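You operate a simulated robot arm through the tools that you are given. There is no shell and no other tool. Be economical: measure what you need, move in short steps, check, and stop when the job is done.

Carry out the task below with a simulated robot arm. There is one attempt and no reset: what you move stays moved.

TASK
Fetch the cruet bottle from the counter by the fridge and set it in the cream bowl. Then take the dressing bottle and leave it in the white bowl.
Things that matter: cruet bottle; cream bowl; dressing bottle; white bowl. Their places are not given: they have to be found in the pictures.

It is judged by the outcome, as a careful person would: the job done as asked, and still so three seconds after it is handed in. It fails if anything else is knocked over, pushed out of place, dropped, spilled or broken.

THE ROBOT
A 7-joint arm with a two-finger parallel gripper, fixed in place. Base frame: the origin is at the foot of the arm, x ahead of it, y to its left, z up; the work surface is at about z = 0. Lengths are in mm, angles in degrees, forces in N, time in s.
With the tool pointing down near the work surface it reaches from about 240 to 620 mm from the base axis. Its first joint turns from -66.0 to 66.0 degrees. Payload 2.6 kg.
Tool frame: the origin (TCP) lies between the finger pads and is the grasp point; the fingertips stand 30 mm ahead of it; z points along the fingers, y is the line along which they close. The gripper opens to 94 mm. The fingers are 28 mm wide and 10 mm thick; the gripper's body (50 by 96 mm) begins 55 mm behind the TCP.
Orientation is that of the tool frame in the base frame, as a unit quaternion [w, x, y, z]. With the fingers straight down and closing along the base's y, the tool's x points along the base's -x, its y along +y and its z along -z.

THE INTERFACE
- The arm moves only by the tool move_arm. Its argument "series" is text: rows parted by semicolons, each of 7 numbers parted by spaces: the opening, from 0 (shut) to 1 (fully open), then the shift along the tool's x, y, z in units of 30 mm (1.0 is 30 mm), then the turn, a rotation vector about the tool's x, y, z in units of 6 degrees (1.0 is 6 degrees). In form: hand x y z ax ay az; .... A call has 1 to 10 rows; each row shifts and turns the commanded pose from where the row before left it, along the tool's axes as they then stand. A call with a number of a shift or a turn outside -1 to 1 is refused whole. A row lasts 0.2 s, in which the tool goes at most 50 mm and 8.6 degrees; a call with a longer step from one row to the next is refused whole, and so is a gripper value outside its range. A pose out of reach is approached as far as the arm can. The call stops where the force on the tool passes 40 N (or 10 N more than at its start, if that is more) or the arm is blocked; 0.2 s more then pass. The fingers move at their own pace (about 72 mm/s each) and stop on an object; they squeeze with about 21 N. The grip force told is the motor's: it shows also when the fingers shut on nothing. Time passes only in rows, and 0.2 s behind the last, so rows that do not move let the fingers close. It gives the time, the measured TCP pose, the force on the tool (base axes), the opening and the grip force at its end, in the units of the frame above (readings bear some noise).
- Cameras (640 x 400 px; columns grow to the right, rows downward): "scene" is fixed at [37, 436.3, 555.5]; the picture's right is [-0.74, -0.68, 0.00], its down [-0.44, 0.49, -0.75] and it looks along [0.51, -0.56, -0.66] (base axes); focal length 318 px, centre (320, 200). "wrist" rides on the gripper at [-37, 0, -58] in the tool frame; the picture's right is [0.00, -1.00, 0.00], its down [0.97, 0.00, -0.24] and it looks along [0.24, 0.00, 0.97] (tool axes); focal length 218 px, centre (320, 200).
- camera(camera): a new picture of that camera. No time passes.
- locate(camera, pixels): for up to 12 pixels [column, row] of the newest picture of that camera ("zoom" is the newest enlarged one), the place [x, y, z] in the base frame of the surface seen there, good to about 2 mm. No time passes.
- close_up(camera, box): a new picture of the part [left, top, right, bottom] of that camera's present view, enlarged. No time passes.
- close_job(): hands the job in; it is judged then, once.

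Work in short steps. Measure before you move; look again where a grasp or a placing could have gone wrong, and mend it. You have 80 turns and 46 pictures in all, the two below and enlarged ones among them. Open the gripper and draw the arm clear of the work before you hand the job in, unless the task says otherwise; then end with one line.

The tools are called after "Emit:" as a command line: name --argument value ..., lists and objects as JSON in quotes. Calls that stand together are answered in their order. move_arm: Moves the arm, as the interface text tells. Its arguments: {"type":"object","properties":{"series":{"type":"string"}},"required":["series"]} The other tools are called the same way: camera (camera) takes a picture; locate (camera, pixels) gives the place of the surface under pixels of a picture; close_up (camera, box) takes an enlarged picture of a part of a camera's view; close_job () hands the job in.

At the start:

```text
time: 0.0
ee_pos: [358.6, 132.3, 293.1]
tool_rot: [0.0, 0.0, 1.0, 0.0]
wrist_force: [1.2, 0.0, 0.2]
opening: 94.2
grasp_force: 0.1
```

scene: 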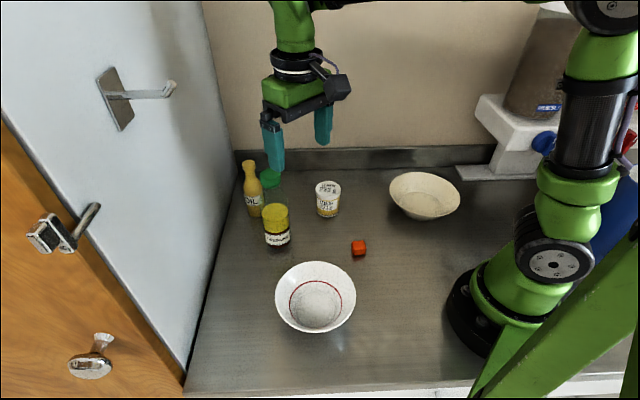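
wrist: 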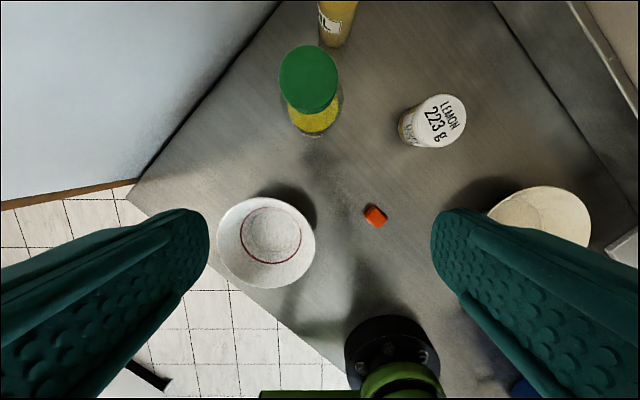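

The scene shows a yellow "OIL" bottle (250,190), a green-lidded item (272,200), a cup and two bowls. I'll enlarge that area to tell them apart.

Emit:
close_up --camera "scene" --box '[220, 140, 380, 260]'

Emit:
close_up --camera "wrist" --box '[240, 0, 400, 150]'

```text
3.33 times, centred on (300, 200) of scene
```

zoom: 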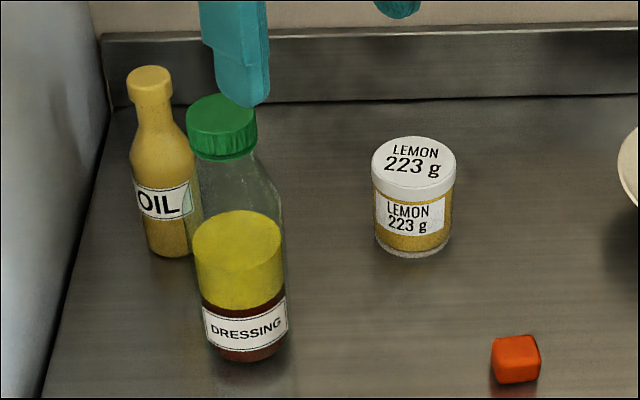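

```text
2.67 times, centred on (320, 75) of wrist
```

zoom: 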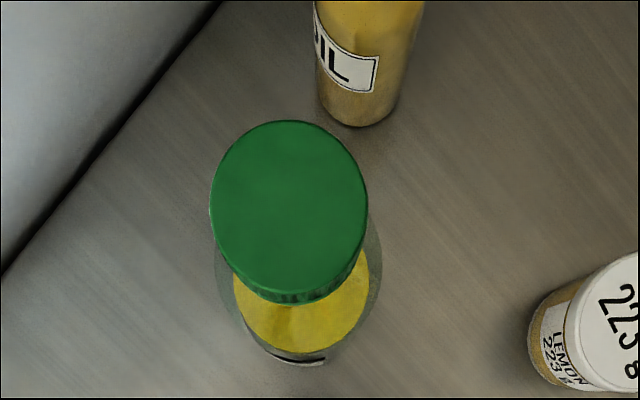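

The cruet is the OIL bottle and the dressing has the green cap. The cream bowl is at right (425,195) and the white one has the red ring (315,300). I'll measure all of them.

Emit:
locate --camera "scene" --pixels '[[249, 162], [251, 178], [254, 200], [253, 214], [272, 173], [275, 220], [277, 246], [390, 190], [459, 193], [425, 174], [425, 205], [426, 219]]'

Emit:
locate --camera "scene" --pixels '[[276, 297], [355, 297], [315, 263], [315, 331], [315, 303], [327, 186], [327, 214], [359, 248], [240, 170], [225, 220], [280, 150], [425, 160]]'

Emit:
locate --camera "wrist" --pixels '[[308, 80], [308, 50], [282, 80], [337, 80], [325, 45], [433, 120], [266, 240], [220, 240], [313, 240], [540, 215], [270, 230]]'

```text
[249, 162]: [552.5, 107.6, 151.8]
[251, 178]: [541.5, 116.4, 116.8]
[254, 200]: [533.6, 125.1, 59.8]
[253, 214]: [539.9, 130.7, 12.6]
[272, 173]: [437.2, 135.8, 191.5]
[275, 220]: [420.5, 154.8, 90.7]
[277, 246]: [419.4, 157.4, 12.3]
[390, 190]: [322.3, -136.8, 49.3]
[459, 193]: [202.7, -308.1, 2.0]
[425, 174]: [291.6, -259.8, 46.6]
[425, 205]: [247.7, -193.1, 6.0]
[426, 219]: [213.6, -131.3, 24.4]
```

```text
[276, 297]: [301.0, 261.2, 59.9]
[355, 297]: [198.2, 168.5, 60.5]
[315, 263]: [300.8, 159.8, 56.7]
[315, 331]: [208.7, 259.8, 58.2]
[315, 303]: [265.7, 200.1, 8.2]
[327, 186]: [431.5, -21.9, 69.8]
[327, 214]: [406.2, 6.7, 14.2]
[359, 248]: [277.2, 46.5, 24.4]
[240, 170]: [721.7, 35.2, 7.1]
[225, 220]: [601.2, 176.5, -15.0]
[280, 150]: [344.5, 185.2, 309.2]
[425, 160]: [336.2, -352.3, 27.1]
```

```text
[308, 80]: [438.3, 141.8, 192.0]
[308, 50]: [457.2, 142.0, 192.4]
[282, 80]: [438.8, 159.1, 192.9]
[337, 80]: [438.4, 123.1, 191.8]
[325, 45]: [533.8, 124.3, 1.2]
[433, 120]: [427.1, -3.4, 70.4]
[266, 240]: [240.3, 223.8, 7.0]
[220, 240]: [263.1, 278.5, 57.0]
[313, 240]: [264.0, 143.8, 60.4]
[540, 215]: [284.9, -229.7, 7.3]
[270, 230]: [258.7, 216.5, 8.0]
```

The cruet axis is about (552,112) with its top near z=152, and the dressing about (439,141) with its top near 192. I'll move above the cruet at the current height, then look.

Emit:
move_arm --series "0.8 -0.92 -0.1 0 0 0 0; 0.8 -0.92 -0.1 0 0 0 0; 0.8 -0.92 -0.1 0 0 0 0; 0.8 -0.92 -0.1 0 0 0 0; 0.8 -0.92 -0.1 0 0 0 0; 0.8 -0.92 -0.1 0 0 0 0; 0.8 -0.92 -0.08 0 0 0 0; 0.8 0 0 0 0 0 0"

Emit:
camera --camera "wrist"

Emit:
camera --camera "scene"

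```text
time: 1.8
ee_pos: [543.2, 112.7, 291.9]
tool_rot: [0.0, 0.0, 1.0, 0.0]
wrist_force: [1.2, 0.7, -0.2]
opening: 75.5
grasp_force: 0.1
out of reach, approached as far as the arm can: row 7
```

```text
41 pictures are left
```

wrist: 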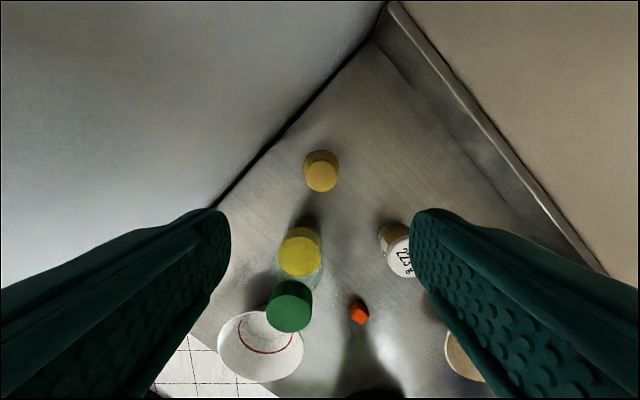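

```text
40 pictures are left
```

scene: 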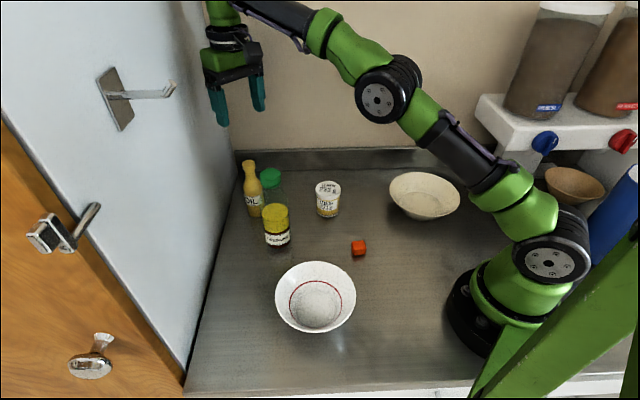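

Reach is limited at this height, though it should grow lower down. I'll locate the cap at wrist (321,176), the fridge face, and the bowls.

Emit:
locate --camera "wrist" --pixels '[[322, 177], [308, 177], [337, 177], [322, 165], [322, 190], [315, 153], [240, 165], [220, 120], [225, 205]]'

Emit:
locate --camera "scene" --pixels '[[390, 185], [395, 207], [410, 219], [450, 212], [460, 190], [440, 175], [405, 175], [425, 200], [575, 185], [225, 100], [225, 160]]'

Emit:
close_up --camera "scene" --box '[376, 150, 616, 300]'

```text
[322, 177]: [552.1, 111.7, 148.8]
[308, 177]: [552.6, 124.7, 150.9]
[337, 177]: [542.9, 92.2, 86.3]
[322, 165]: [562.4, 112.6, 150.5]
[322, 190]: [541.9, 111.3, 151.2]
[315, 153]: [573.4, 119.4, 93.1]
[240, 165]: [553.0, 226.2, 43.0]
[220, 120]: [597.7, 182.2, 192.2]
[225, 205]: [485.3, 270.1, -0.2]
```

```text
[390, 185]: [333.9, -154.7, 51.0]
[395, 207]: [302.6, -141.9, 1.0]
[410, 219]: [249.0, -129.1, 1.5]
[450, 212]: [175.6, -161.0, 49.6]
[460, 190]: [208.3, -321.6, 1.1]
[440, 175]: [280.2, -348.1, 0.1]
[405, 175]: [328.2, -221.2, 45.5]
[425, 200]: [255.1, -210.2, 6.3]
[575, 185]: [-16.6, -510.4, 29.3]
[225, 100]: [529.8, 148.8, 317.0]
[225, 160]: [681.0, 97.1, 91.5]
```

```text
2.67 times, centred on (496, 225) of scene
```

zoom: 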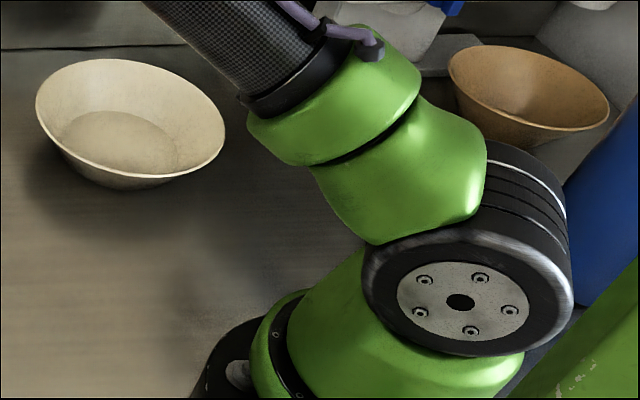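

The cruet cap centre is (552,112), top at 151, and the cream bowl centre is about (255,-187) with its floor near 6. I'll descend to about z=200 and check the pose.

Emit:
move_arm --series "0.8 0 0 1 0 0 0; 0.8 0 0 1 0 0 0; 0.8 0 0 1 0 0 0; 0.8 0 0 0 0 0 0"

```text
time: 2.8
ee_pos: [543.7, 112.9, 199.8]
tool_rot: [0.0, 0.001, 1.0, 0.001]
wrist_force: [-0.6, 0.5, 0.5]
opening: 75.2
grasp_force: 0.0
```

Now forward 8 mm and down to z=136.

Emit:
move_arm --series "0.8 -0.28 -0.03 0.5 0 0 0; 0.8 0 0 0.8 0 0 0; 0.8 0 0 0.83 0 0 0; 0.8 0 0 0 0 0 0"

Emit:
camera --camera "wrist"

Emit:
close_up --camera "scene" --box '[190, 100, 350, 260]'

```text
time: 3.8
ee_pos: [551.4, 111.1, 138.5]
tool_rot: [-0.001, -0.001, 1.0, 0.0]
wrist_force: [-0.4, -0.4, -0.1]
opening: 75.4
grasp_force: 0.1
```

```text
38 pictures are left
```

wrist: 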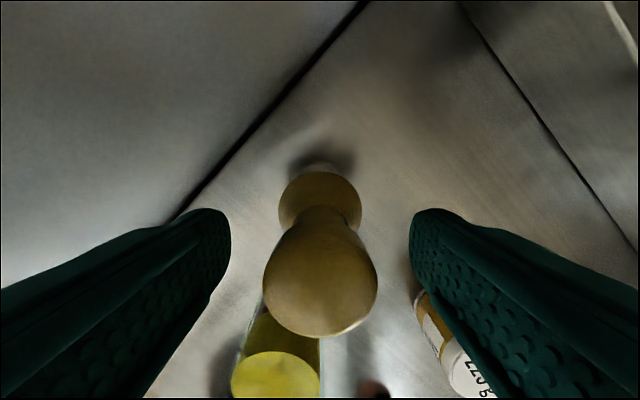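

```text
2.50 times, centred on (270, 180) of scene
```

zoom: 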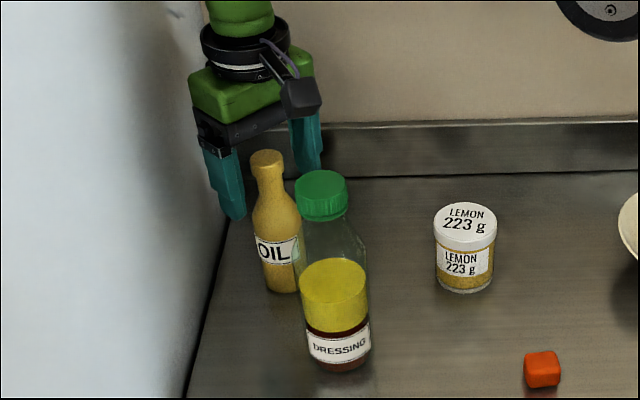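

The cap sits between the fingers and is centred. I'll lower 3 mm and close.

Emit:
move_arm --series "0.8 0 0 0.1 0 0 0; 0.15 0 0 0 0 0 0; 0.1 0 0 0 0 0 0; 0.05 0 0 0 0 0 0; 0.0 0 0 0 0 0 0; 0 0 0 0 0 0 0"

```text
time: 5.2
ee_pos: [550.9, 111.7, 135.7]
tool_rot: [0.0, 0.0, 1.0, 0.0]
wrist_force: [-0.1, -0.2, -0.4]
opening: 28.6
grasp_force: 21.4
```

Gripped at 28.6 mm. I'll lift a little and check.

Emit:
move_arm --series "0 0 0 -0.4 0 0 0; 0 0 0 -0.6 0 0 0; 0 0 0 0 0 0 0"

Emit:
close_up --camera "scene" --box '[190, 100, 350, 260]'

```text
time: 6.0
ee_pos: [551.4, 112.3, 166.3]
tool_rot: [0.0, -0.001, 1.0, 0.001]
wrist_force: [0.7, -0.6, -2.7]
opening: 28.6
grasp_force: 21.2
```

```text
2.50 times, centred on (270, 180) of scene
```

zoom: 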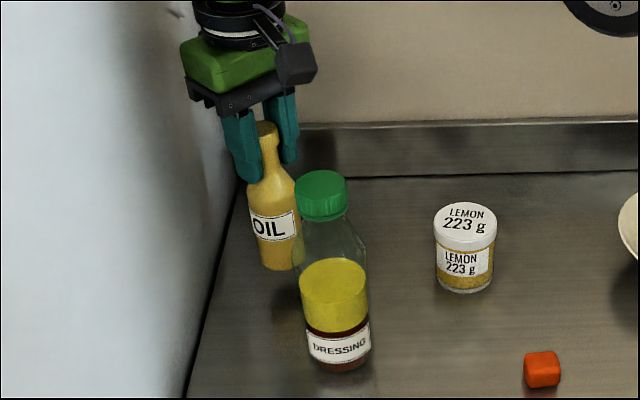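

It holds upright (about 2.7 N). I'll lift to about z=256, then start across toward the cream bowl.

Emit:
move_arm --series "0 0 0 -0.6 0 0 0; 0 0 0 -0.8 0 0 0; 0 0 0 -0.8 0 0 0; 0 0 0 -0.6 0 0 0; 0 0.1 -0.2 -0.2 0 0 0; 0 0.3 -0.5 0 0 0 0; 0 0.5 -0.6 0 0 0 0; 0 0.6 -0.6 0 0 0 0; 0 0.6 -0.6 0 0 0 0; 0 0.6 -0.6 0 0 0 0"

Emit:
move_arm --series "0 0.6 -0.6 0 0 0 0; 0 0.6 -0.6 0 0 0 0; 0 0.6 -0.6 0 0 0 0; 0 0.6 -0.6 0 0 0 0; 0 0.6 -0.6 0 0 0 0; 0 0.6 -0.6 0 0 0 0; 0 0.6 -0.6 0 0 0 0; 0 0.6 -0.6 0 0 0 0; 0 0.6 -0.6 0 0 0 0; 0 0.6 -0.6 0 0 0 0"

```text
time: 8.2
ee_pos: [469.2, 18.1, 257.6]
tool_rot: [0.001, -0.001, 1.0, 0.0]
wrist_force: [-0.5, 0.5, -1.7]
opening: 28.8
grasp_force: 21.8
```

```text
time: 10.4
ee_pos: [290.7, -161.9, 255.1]
tool_rot: [0.0, 0.0, 1.0, -0.001]
wrist_force: [-0.5, 0.5, -2.1]
opening: 28.8
grasp_force: 20.8
```

Remaining shift to (255,-187) is (-36,-25). I'll move there and look.

Emit:
move_arm --series "0 0.5 -0.35 0 0 0 0; 0 0.45 -0.3 0 0 0 0; 0 0.24 -0.19 0 0 0 0; 0 0 0 0 0 0 0"

Emit:
camera --camera "scene"

Emit:
camera --camera "wrist"

```text
time: 11.4
ee_pos: [252.8, -187.5, 254.7]
tool_rot: [0.0, 0.0, 1.0, 0.0]
wrist_force: [0.3, 0.2, -1.5]
opening: 28.8
grasp_force: 20.6
```

```text
35 pictures are left
```

scene: 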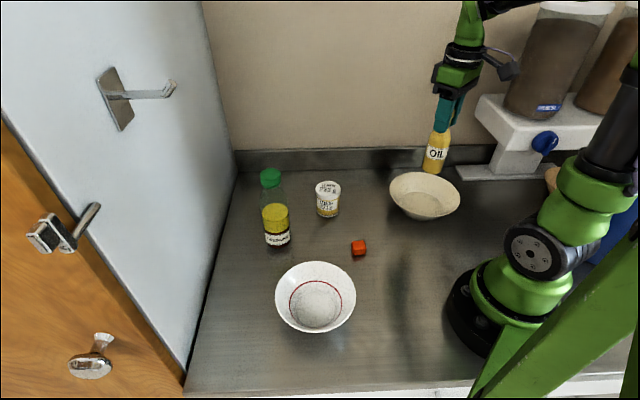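

```text
34 pictures are left
```

wrist: 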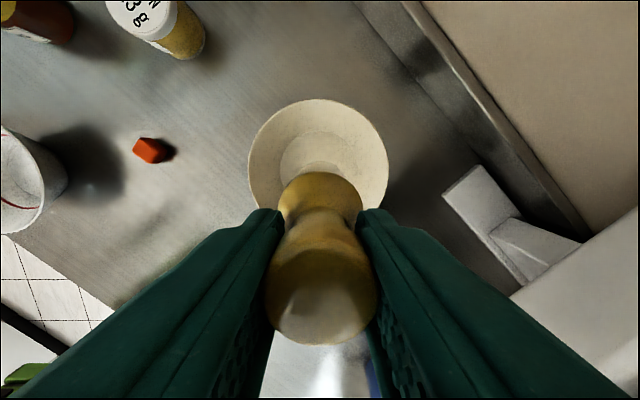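

I'll confirm the bowl's centre from the wrist view.

Emit:
locate --camera "wrist" --pixels '[[252, 165], [386, 165], [319, 102], [272, 120], [367, 120], [282, 162], [350, 162], [315, 137], [315, 150], [320, 175]]'

Emit:
close_up --camera "scene" --box '[370, 90, 530, 230]'

```text
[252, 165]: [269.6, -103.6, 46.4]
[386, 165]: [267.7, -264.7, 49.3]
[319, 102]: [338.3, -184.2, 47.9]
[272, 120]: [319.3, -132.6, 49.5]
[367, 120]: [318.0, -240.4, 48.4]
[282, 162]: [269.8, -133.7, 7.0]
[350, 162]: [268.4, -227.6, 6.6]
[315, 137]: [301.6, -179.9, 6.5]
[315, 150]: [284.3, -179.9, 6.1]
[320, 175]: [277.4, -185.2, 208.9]
```

```text
2.86 times, centred on (450, 160) of scene
```

zoom: 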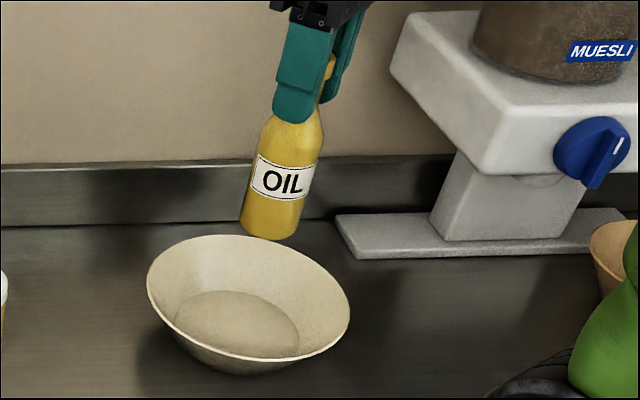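

The bowl centre is (255,-185), its flat floor is about 47 mm in radius at z≈6.5, and the bottle hangs vertical. I'll lower to z≈146.

Emit:
move_arm --series "0 -0.06 0.06 0.6 0 0 0; 0 0 0 0.8 0 0 0; 0 0 0 0.8 0 0 0; 0 0 0 0.8 0 0 0; 0 0 0 0.6 0 0 0; 0 0 0 0 0 0 0"

```text
time: 12.8
ee_pos: [256.3, -184.5, 147.2]
tool_rot: [0.0, 0.0, 1.0, 0.0]
wrist_force: [0.4, -0.1, -2.6]
opening: 29.0
grasp_force: 20.7
```

Now small steps down until contact (expected near z=142).

Emit:
move_arm --series "0 0 0 0.1 0 0 0; 0 0 0 0.05 0 0 0; 0 0 0 0 0 0 0"

```text
time: 13.6
ee_pos: [256.1, -184.8, 144.4]
tool_rot: [0.0, 0.0, 1.0, 0.0]
wrist_force: [-0.5, 0.3, -1.8]
opening: 28.9
grasp_force: 20.8
```

Emit:
move_arm --series "0 0 0 0.06 0 0 0; 0 0 0 0 0 0 0"

```text
time: 14.2
ee_pos: [257.2, -184.9, 141.7]
tool_rot: [0.0, 0.0, 1.0, 0.0]
wrist_force: [0.1, 0.3, -3.1]
opening: 28.7
grasp_force: 21.7
```

Emit:
move_arm --series "0 0 0 0.04 0 0 0; 0 0 0 0 0 0 0"

Emit:
close_up --camera "scene" --box '[370, 90, 530, 230]'

```text
time: 14.8
ee_pos: [257.0, -184.5, 141.1]
tool_rot: [0.001, 0.0, 1.0, -0.001]
wrist_force: [-2.0, -0.7, 12.6]
opening: 28.6
grasp_force: 21.1
```

```text
2.86 times, centred on (450, 160) of scene
```

zoom: 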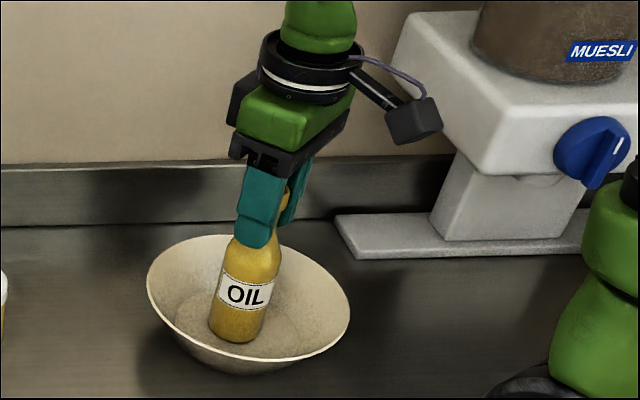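

Contact at 12.6 N shows the bottle is standing on the bowl floor. I'll release and rise.

Emit:
move_arm --series "0 0 0 -0.03 0 0 0; 0.35 0 0 0 0 0 0; 0.7 0 0 0 0 0 0; 0.8 0 0 0 0 0 0; 0.8 0 0 0 0 0 0; 0.8 0 0 -0.5 0 0 0; 0.8 0 0 -0.9 0 0 0; 0.8 0 0 -1 0 0 0; 0.8 0 0 -1 0 0 0; 0.8 0 0 -1 0 0 0"

Emit:
camera --camera "scene"

```text
time: 17.0
ee_pos: [258.2, -183.6, 274.6]
tool_rot: [0.0, 0.0, 1.0, -0.001]
wrist_force: [0.1, -0.6, 0.9]
opening: 75.0
grasp_force: 0.0
```

```text
31 pictures are left
```

scene: 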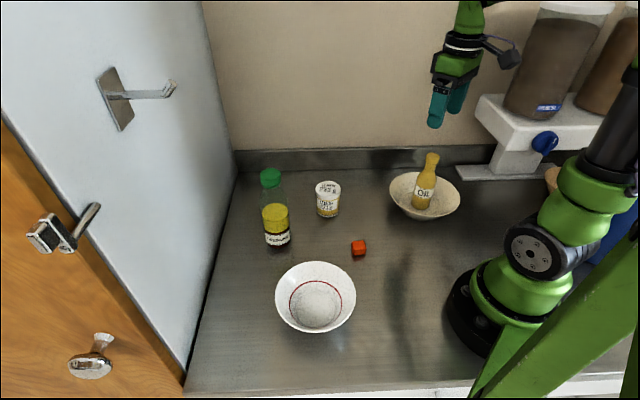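

The cruet stands in the cream bowl. Now over to the dressing at about (439,141).

Emit:
move_arm --series "0.8 -0.55 0.98 0 0 0 0; 0.8 -0.55 0.98 0 0 0 0; 0.8 -0.55 0.98 0 0 0 0; 0.8 -0.55 0.98 0 0 0 0; 0.8 -0.55 0.98 0 0 0 0; 0.8 -0.55 0.98 0 0 0 0; 0.8 -0.55 0.98 0 0 0 0; 0.8 -0.55 0.98 0 0 0 0; 0.8 -0.55 0.98 0 0 0 0; 0.8 -0.55 0.98 0 0 0 0"

Emit:
move_arm --series "0.8 -0.5 0.8 0 0 0 0; 0.8 0 0.25 0 0 0 0; 0.8 0 0 0 0 0 0"

Emit:
camera --camera "wrist"

Emit:
close_up --camera "scene" --box '[200, 100, 360, 260]'

```text
time: 19.2
ee_pos: [420.7, 109.2, 271.4]
tool_rot: [0.0, 0.001, 1.0, 0.0]
wrist_force: [0.3, -0.5, 0.0]
opening: 75.2
grasp_force: 0.0
```

```text
time: 20.0
ee_pos: [435.7, 141.9, 271.4]
tool_rot: [0.001, 0.0, 1.0, 0.0]
wrist_force: [-0.9, 0.4, 0.1]
opening: 75.1
grasp_force: 0.1
```

```text
30 pictures are left
```

wrist: 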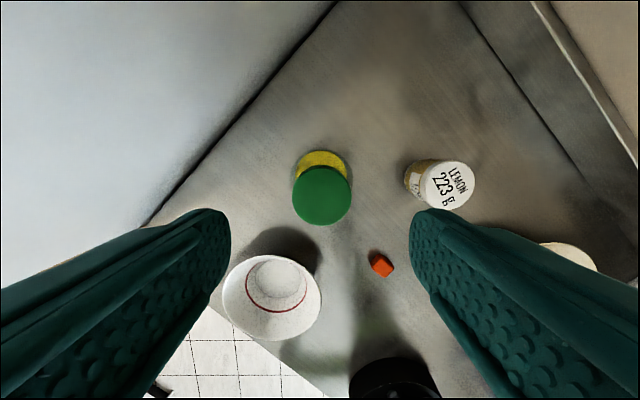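

```text
2.50 times, centred on (280, 180) of scene
```

zoom: 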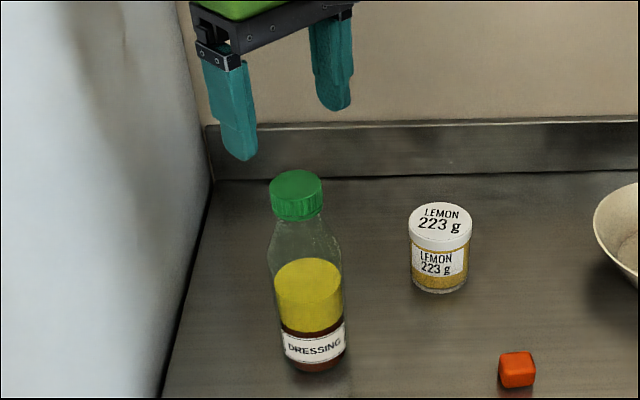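

Emit:
locate --camera "wrist" --pixels '[[322, 195], [295, 195], [349, 195], [322, 169], [322, 222], [322, 155], [226, 290], [318, 290], [272, 258], [275, 285], [275, 275]]'

Emit:
locate --camera "zoom" --pixels '[[297, 205], [297, 216], [300, 228], [305, 245], [308, 265], [308, 300], [316, 350]]'

```text
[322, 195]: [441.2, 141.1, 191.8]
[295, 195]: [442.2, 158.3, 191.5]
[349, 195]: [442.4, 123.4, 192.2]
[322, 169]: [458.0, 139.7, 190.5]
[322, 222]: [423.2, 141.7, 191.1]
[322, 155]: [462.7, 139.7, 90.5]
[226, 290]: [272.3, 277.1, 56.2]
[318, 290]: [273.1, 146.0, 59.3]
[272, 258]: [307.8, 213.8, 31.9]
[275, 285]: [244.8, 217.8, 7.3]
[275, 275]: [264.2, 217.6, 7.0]
```

```text
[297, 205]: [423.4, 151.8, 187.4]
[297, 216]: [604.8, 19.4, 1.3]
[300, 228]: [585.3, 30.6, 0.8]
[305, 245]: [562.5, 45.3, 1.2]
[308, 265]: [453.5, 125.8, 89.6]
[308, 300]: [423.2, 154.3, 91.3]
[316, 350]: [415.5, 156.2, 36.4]
```

The cap centre is (441,141), diameter about 36, top at 192; the white bowl centre is (253,211.5). I'll descend to TCP z≈177.

Emit:
move_arm --series "0.8 -0.18 -0.02 0.4 0 0 0; 0.8 0 0 0.9 0 0 0; 0.8 0 0 0.9 0 0 0; 0.8 0 0 0.9 0 0 0; 0.8 0 0 0 0 0 0"

Emit:
close_up --camera "scene" --box '[200, 100, 360, 260]'

```text
time: 21.2
ee_pos: [443.1, 141.9, 179.7]
tool_rot: [0.0, -0.001, 1.0, 0.001]
wrist_force: [-0.7, -0.3, 0.5]
opening: 75.1
grasp_force: 0.0
```

```text
2.50 times, centred on (280, 180) of scene
```

zoom: 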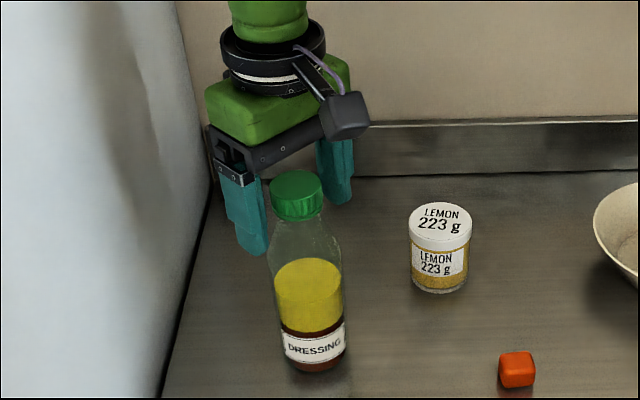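

Aligned; closing on the cap.

Emit:
move_arm --series "0.8 0.04 -0.02 0.1 0 0 0; 0.3 0 0 0 0 0 0; 0.2 0 0 0 0 0 0; 0.1 0 0 0 0 0 0; 0.0 0 0 0 0 0 0; 0 0 0 0 0 0 0"

Emit:
move_arm --series "0 0 0 -0.3 0 0 0; 0 0 0 -0.6 0 0 0; 0 0 0 0 0 0 0"

Emit:
close_up --camera "scene" --box '[200, 100, 360, 260]'

```text
time: 22.6
ee_pos: [441.8, 139.4, 177.6]
tool_rot: [0.0, 0.0, 1.0, 0.0]
wrist_force: [0.1, -0.2, 0.6]
opening: 46.3
grasp_force: 20.6
```

```text
time: 23.4
ee_pos: [440.4, 139.8, 203.9]
tool_rot: [0.0, -0.001, 1.0, 0.0]
wrist_force: [0.0, -0.1, -5.0]
opening: 46.5
grasp_force: 21.1
```

```text
2.50 times, centred on (280, 180) of scene
```

zoom: 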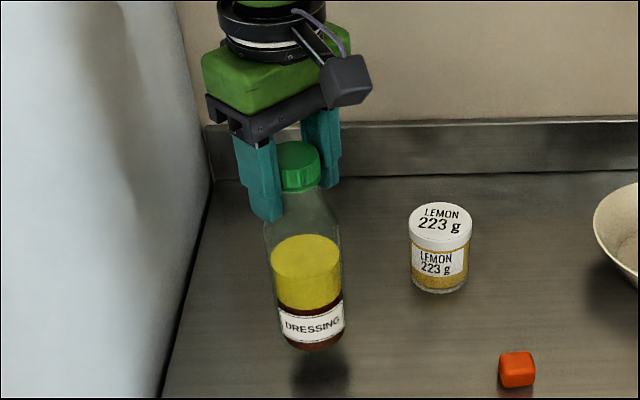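

The opening of 46 mm means the fingertips hold the shoulder rather than the cap. I'll check for slip by waiting and measuring the cap top (expected about 14 mm above the TCP).

Emit:
move_arm --series "0 0 0 0 0 0 0; 0 0 0 0 0 0 0; 0 0 0 0 0 0 0; 0 0 0 0 0 0 0; 0 0 0 0 0 0 0"

Emit:
camera --camera "wrist"

Emit:
locate --camera "wrist" --pixels '[[320, 270], [320, 250], [320, 290], [300, 270], [340, 270]]'

```text
time: 24.6
ee_pos: [441.2, 139.1, 204.4]
tool_rot: [0.0, 0.0, 1.0, 0.0]
wrist_force: [-0.2, 0.6, -3.6]
opening: 46.6
grasp_force: 21.1
```

```text
26 pictures are left
```

wrist: 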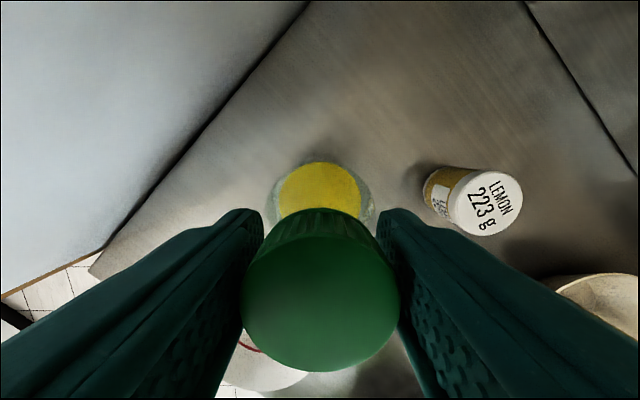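

```text
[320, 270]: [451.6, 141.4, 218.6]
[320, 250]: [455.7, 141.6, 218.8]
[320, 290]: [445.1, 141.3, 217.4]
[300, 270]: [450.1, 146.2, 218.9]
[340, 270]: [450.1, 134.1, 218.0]
```

No slip yet, but a shoulder grip is less secure than a body grip. I'll set it back down and regrip lower.

Emit:
move_arm --series "0 0 0 0.4 0 0 0; 0 0 0 0.36 0 0 0; 0 0 0 0.06 0 0 0; 0 0 0 0.04 0 0 0; 0 0 0 0 0 0 0"

```text
time: 25.8
ee_pos: [440.9, 138.9, 178.6]
tool_rot: [0.0, 0.0, 1.0, 0.0]
wrist_force: [0.2, -0.2, -4.7]
opening: 46.6
grasp_force: 20.5
```

Emit:
move_arm --series "0 0 0 0.03 0 0 0; 0 0 0 0.02 0 0 0; 0 0 0 0 0 0 0"

```text
time: 26.6
ee_pos: [441.4, 139.3, 177.3]
tool_rot: [0.001, 0.0, 1.0, 0.0]
wrist_force: [-4.5, -2.0, 14.4]
opening: 46.3
grasp_force: 20.4
```

On the counter. I'll open and go down to TCP z≈146.

Emit:
move_arm --series "0 0 0 -0.03 0 0 0; 0.5 0 0 0 0 0 0; 0.8 0 0 0 0 0 0; 0.8 0 0.05 0 0 0 0; 0.8 0 0 0.4 0 0 0; 0.8 0 0 0.4 0 0 0; 0.8 0 0 0.26 0 0 0; 0.8 0 0 0 0 0 0"

Emit:
move_arm --series "0.5 0 0 0 0 0 0; 0.4 0 0 0 0 0 0; 0.2 0 0 0 0 0 0; 0.0 0 0 0 0 0 0; 0 0 0 0 0 0 0"

Emit:
move_arm --series "0 0 0 -0.3 0 0 0; 0 0 0 -0.6 0 0 0; 0 0 0 0 0 0 0; 0 0 0 0 0 0 0"

Emit:
close_up --camera "scene" --box '[200, 100, 360, 260]'

```text
time: 28.4
ee_pos: [441.3, 140.7, 146.7]
tool_rot: [0.001, 0.0, 1.0, 0.0]
wrist_force: [-0.2, -0.1, -0.5]
opening: 75.0
grasp_force: 0.1
```

```text
time: 29.6
ee_pos: [440.5, 141.5, 146.0]
tool_rot: [0.0, 0.0, 1.0, -0.001]
wrist_force: [0.0, -0.6, 0.2]
opening: 61.5
grasp_force: 21.3
```

```text
time: 30.6
ee_pos: [440.2, 141.5, 173.8]
tool_rot: [0.0, 0.001, 1.0, -0.001]
wrist_force: [-0.4, -0.2, -3.8]
opening: 61.5
grasp_force: 20.5
```

```text
2.50 times, centred on (280, 180) of scene
```

zoom: 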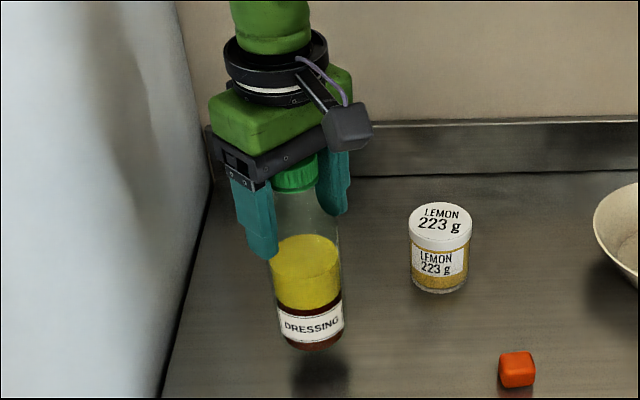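

Secure body grip at 61.5 mm. I'll lift to about 240 and check the white bowl's flat floor radius.

Emit:
move_arm --series "0 0 0 -0.5 0 0 0; 0 0 0 -0.7 0 0 0; 0 0 0 -0.7 0 0 0; 0 0 0 -0.3 0 0 0; 0 0 0 0 0 0 0"

Emit:
close_up --camera "scene" --box '[265, 250, 365, 340]'

Emit:
locate --camera "scene" --pixels '[[315, 275], [315, 280], [315, 285], [315, 290], [315, 310], [315, 318], [315, 323], [295, 300], [300, 300], [305, 300], [330, 300], [336, 300]]'

```text
time: 31.8
ee_pos: [441.5, 139.9, 239.8]
tool_rot: [0.0, 0.0, 1.0, 0.0]
wrist_force: [-0.2, 0.3, -4.5]
opening: 61.9
grasp_force: 21.2
```

```text
4.44 times, centred on (315, 295) of scene
```

zoom: 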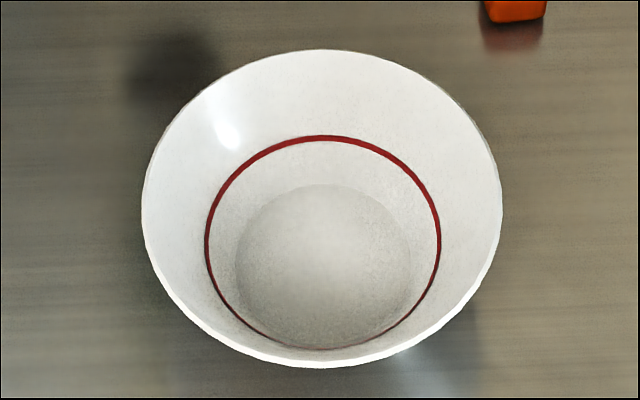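

```text
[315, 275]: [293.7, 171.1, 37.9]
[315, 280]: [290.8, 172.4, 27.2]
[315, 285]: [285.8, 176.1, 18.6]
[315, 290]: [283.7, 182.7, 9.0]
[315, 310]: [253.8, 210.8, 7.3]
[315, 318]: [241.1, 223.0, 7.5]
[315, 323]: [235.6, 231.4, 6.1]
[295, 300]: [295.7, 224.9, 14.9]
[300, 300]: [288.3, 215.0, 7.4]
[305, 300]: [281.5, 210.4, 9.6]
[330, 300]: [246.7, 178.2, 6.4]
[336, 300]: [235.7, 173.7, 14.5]
```

The flat floor radius is about 37 mm against a bottle radius near 30, so I need an accurate centre. Measuring the floor edges.

Emit:
locate --camera "zoom" --pixels '[[240, 262], [406, 262], [323, 188], [323, 345], [265, 212], [383, 212], [275, 328], [375, 328], [323, 52], [145, 210], [500, 210], [323, 364]]'

```text
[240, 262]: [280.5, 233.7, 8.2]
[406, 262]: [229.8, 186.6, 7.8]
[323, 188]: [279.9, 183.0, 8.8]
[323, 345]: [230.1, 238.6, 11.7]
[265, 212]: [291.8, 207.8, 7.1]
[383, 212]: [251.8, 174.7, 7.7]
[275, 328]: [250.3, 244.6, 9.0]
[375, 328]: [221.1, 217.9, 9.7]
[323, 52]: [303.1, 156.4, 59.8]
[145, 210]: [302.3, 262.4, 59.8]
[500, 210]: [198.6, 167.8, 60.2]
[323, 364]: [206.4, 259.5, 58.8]
```

The bowl's centre is (254.5,210.5). I'll carry the bottle there at z≈240.

Emit:
move_arm --series "0 0.3 0.11 0 0 0 0; 0 0.6 0.23 0 0 0 0; 0 0.8 0.3 0 0 0 0; 0 0.8 0.3 0 0 0 0; 0 0.8 0.3 0 0 0 0; 0 0.8 0.3 0 0 0 0; 0 0.8 0.3 0 0 0 0; 0 0.7 0.26 0 0 0 0; 0 0.4 0.15 0 0 0 0; 0 0.21 0.08 0 0 0 0"

Emit:
move_arm --series "0 0 0 0.2 0 0 0; 0 0 0 0 0 0 0"

Emit:
camera --camera "scene"

Emit:
camera --camera "wrist"

```text
time: 34.0
ee_pos: [253.4, 211.6, 237.6]
tool_rot: [0.0, 0.0, 1.0, 0.0]
wrist_force: [0.4, -0.2, -3.7]
opening: 61.3
grasp_force: 21.0
```

```text
time: 34.6
ee_pos: [253.4, 211.2, 232.4]
tool_rot: [0.0, 0.0, 1.0, 0.0]
wrist_force: [0.0, 0.1, -3.3]
opening: 61.5
grasp_force: 21.1
```

```text
23 pictures are left
```

scene: 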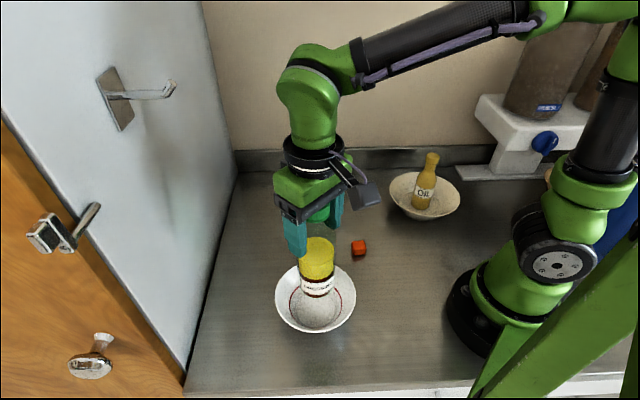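

```text
22 pictures are left
```

wrist: 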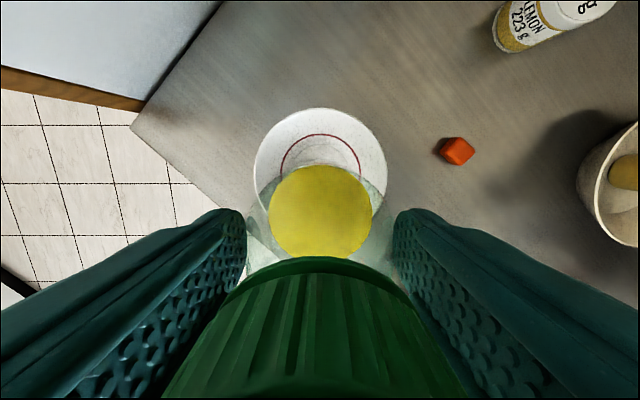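

Centred over the bowl and upright. I'll lower to z≈158.

Emit:
move_arm --series "0 -0.04 -0.02 0.4 0 0 0; 0 0 0 0.6 0 0 0; 0 0 0 0.6 0 0 0; 0 0 0 0.6 0 0 0; 0 0 0 0.27 0 0 0; 0 0 0 0 0 0 0"

Emit:
move_arm --series "0 0 0 0.06 0 0 0; 0 0 0 0.04 0 0 0; 0 0 0 0 0 0 0"

```text
time: 36.0
ee_pos: [254.9, 210.7, 160.5]
tool_rot: [0.0, 0.0, 1.0, 0.001]
wrist_force: [0.4, 0.2, -4.0]
opening: 61.6
grasp_force: 21.0
```

```text
time: 36.8
ee_pos: [254.7, 209.7, 156.4]
tool_rot: [0.0, -0.001, 1.0, 0.0]
wrist_force: [0.5, -0.1, -4.0]
opening: 61.4
grasp_force: 21.0
```

Not touching yet; contact expected at about 153.

Emit:
move_arm --series "0 0 0 0.06 0 0 0; 0 0 0 0 0 0 0"

Emit:
move_arm --series "0 0 0 0.04 0 0 0; 0 0 0 0 0 0 0"

```text
time: 37.4
ee_pos: [256.3, 210.5, 155.7]
tool_rot: [0.0, -0.001, 1.0, 0.0]
wrist_force: [-0.7, 0.1, -3.7]
opening: 61.3
grasp_force: 21.5
```

```text
time: 38.0
ee_pos: [255.4, 210.1, 152.2]
tool_rot: [0.0, 0.0, 1.0, 0.0]
wrist_force: [0.3, 0.8, -3.8]
opening: 61.4
grasp_force: 21.1
```

Emit:
move_arm --series "0 0 0 0.03 0 0 0; 0 0 0 0 0 0 0"

Emit:
close_up --camera "scene" --box '[255, 190, 375, 340]'

```text
time: 38.6
ee_pos: [256.6, 210.5, 152.8]
tool_rot: [0.001, 0.0, 1.0, 0.001]
wrist_force: [-3.8, -4.1, 13.6]
opening: 61.6
grasp_force: 21.2
```

```text
2.67 times, centred on (315, 265) of scene
```

zoom: 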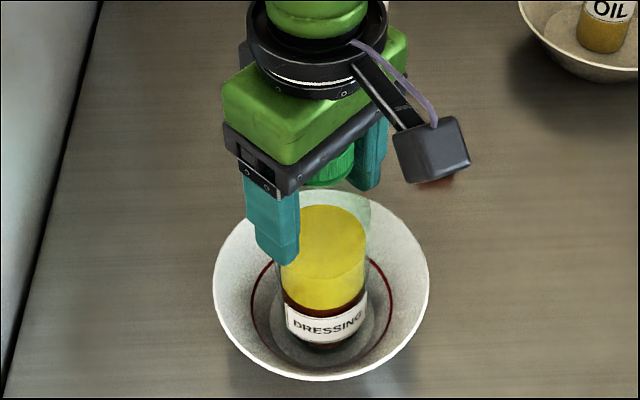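

The bottle rests on the floor of the bowl. I'll release, rise and look.

Emit:
move_arm --series "0 0 0 -0.03 0 0 0; 0.75 0 0 0 0 0 0; 0.85 0 0 0 0 0 0; 0.85 0 0 0 0 0 0; 0.85 0 0 -0.4 0 0 0; 0.85 0 0 -0.8 0 0 0; 0.85 0 0 -1 0 0 0; 0.85 0 0 -1 0 0 0; 0.85 0 0 -1 0 0 0; 0.85 0 0 -0.5 0 0 0"

Emit:
move_arm --series "0.85 -0.8 -0.9 0 0 0 0; 0.85 -0.8 -0.9 0 0 0 0; 0.85 -0.8 -0.9 0 0 0 0; 0.85 -0.8 -0.9 0 0 0 0; 0.85 -0.8 -0.9 0 0 0 0; 0.85 0 0 0 0 0 0"

Emit:
camera --camera "scene"

```text
time: 40.8
ee_pos: [256.6, 209.5, 293.6]
tool_rot: [0.0, 0.0, 1.0, 0.0]
wrist_force: [0.0, 0.2, 1.3]
opening: 79.6
grasp_force: 0.0
```

```text
time: 42.2
ee_pos: [376.4, 74.3, 293.2]
tool_rot: [0.0, 0.0, 1.0, 0.0]
wrist_force: [0.1, 0.3, 1.1]
opening: 79.7
grasp_force: 0.1
```

```text
20 pictures are left
```

scene: 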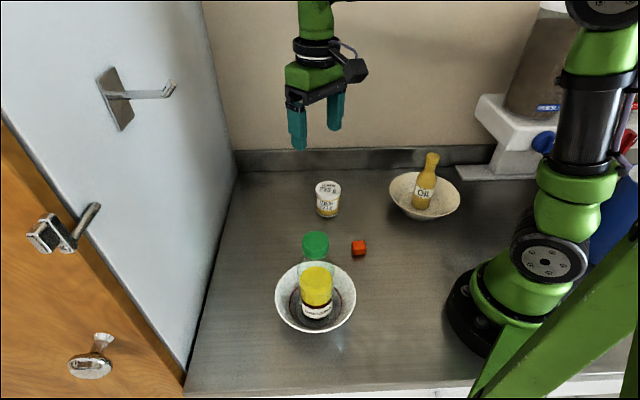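

Both bottles stand upright in their bowls, the jar and cube are undisturbed, and the arm is clear. I'm handing in.

Emit:
close_job

```text
The job is handed in.
```

The cruet (OIL) bottle is standing in the cream bowl and the dressing bottle is standing in the white bowl; nothing else was moved, and the job is handed in.
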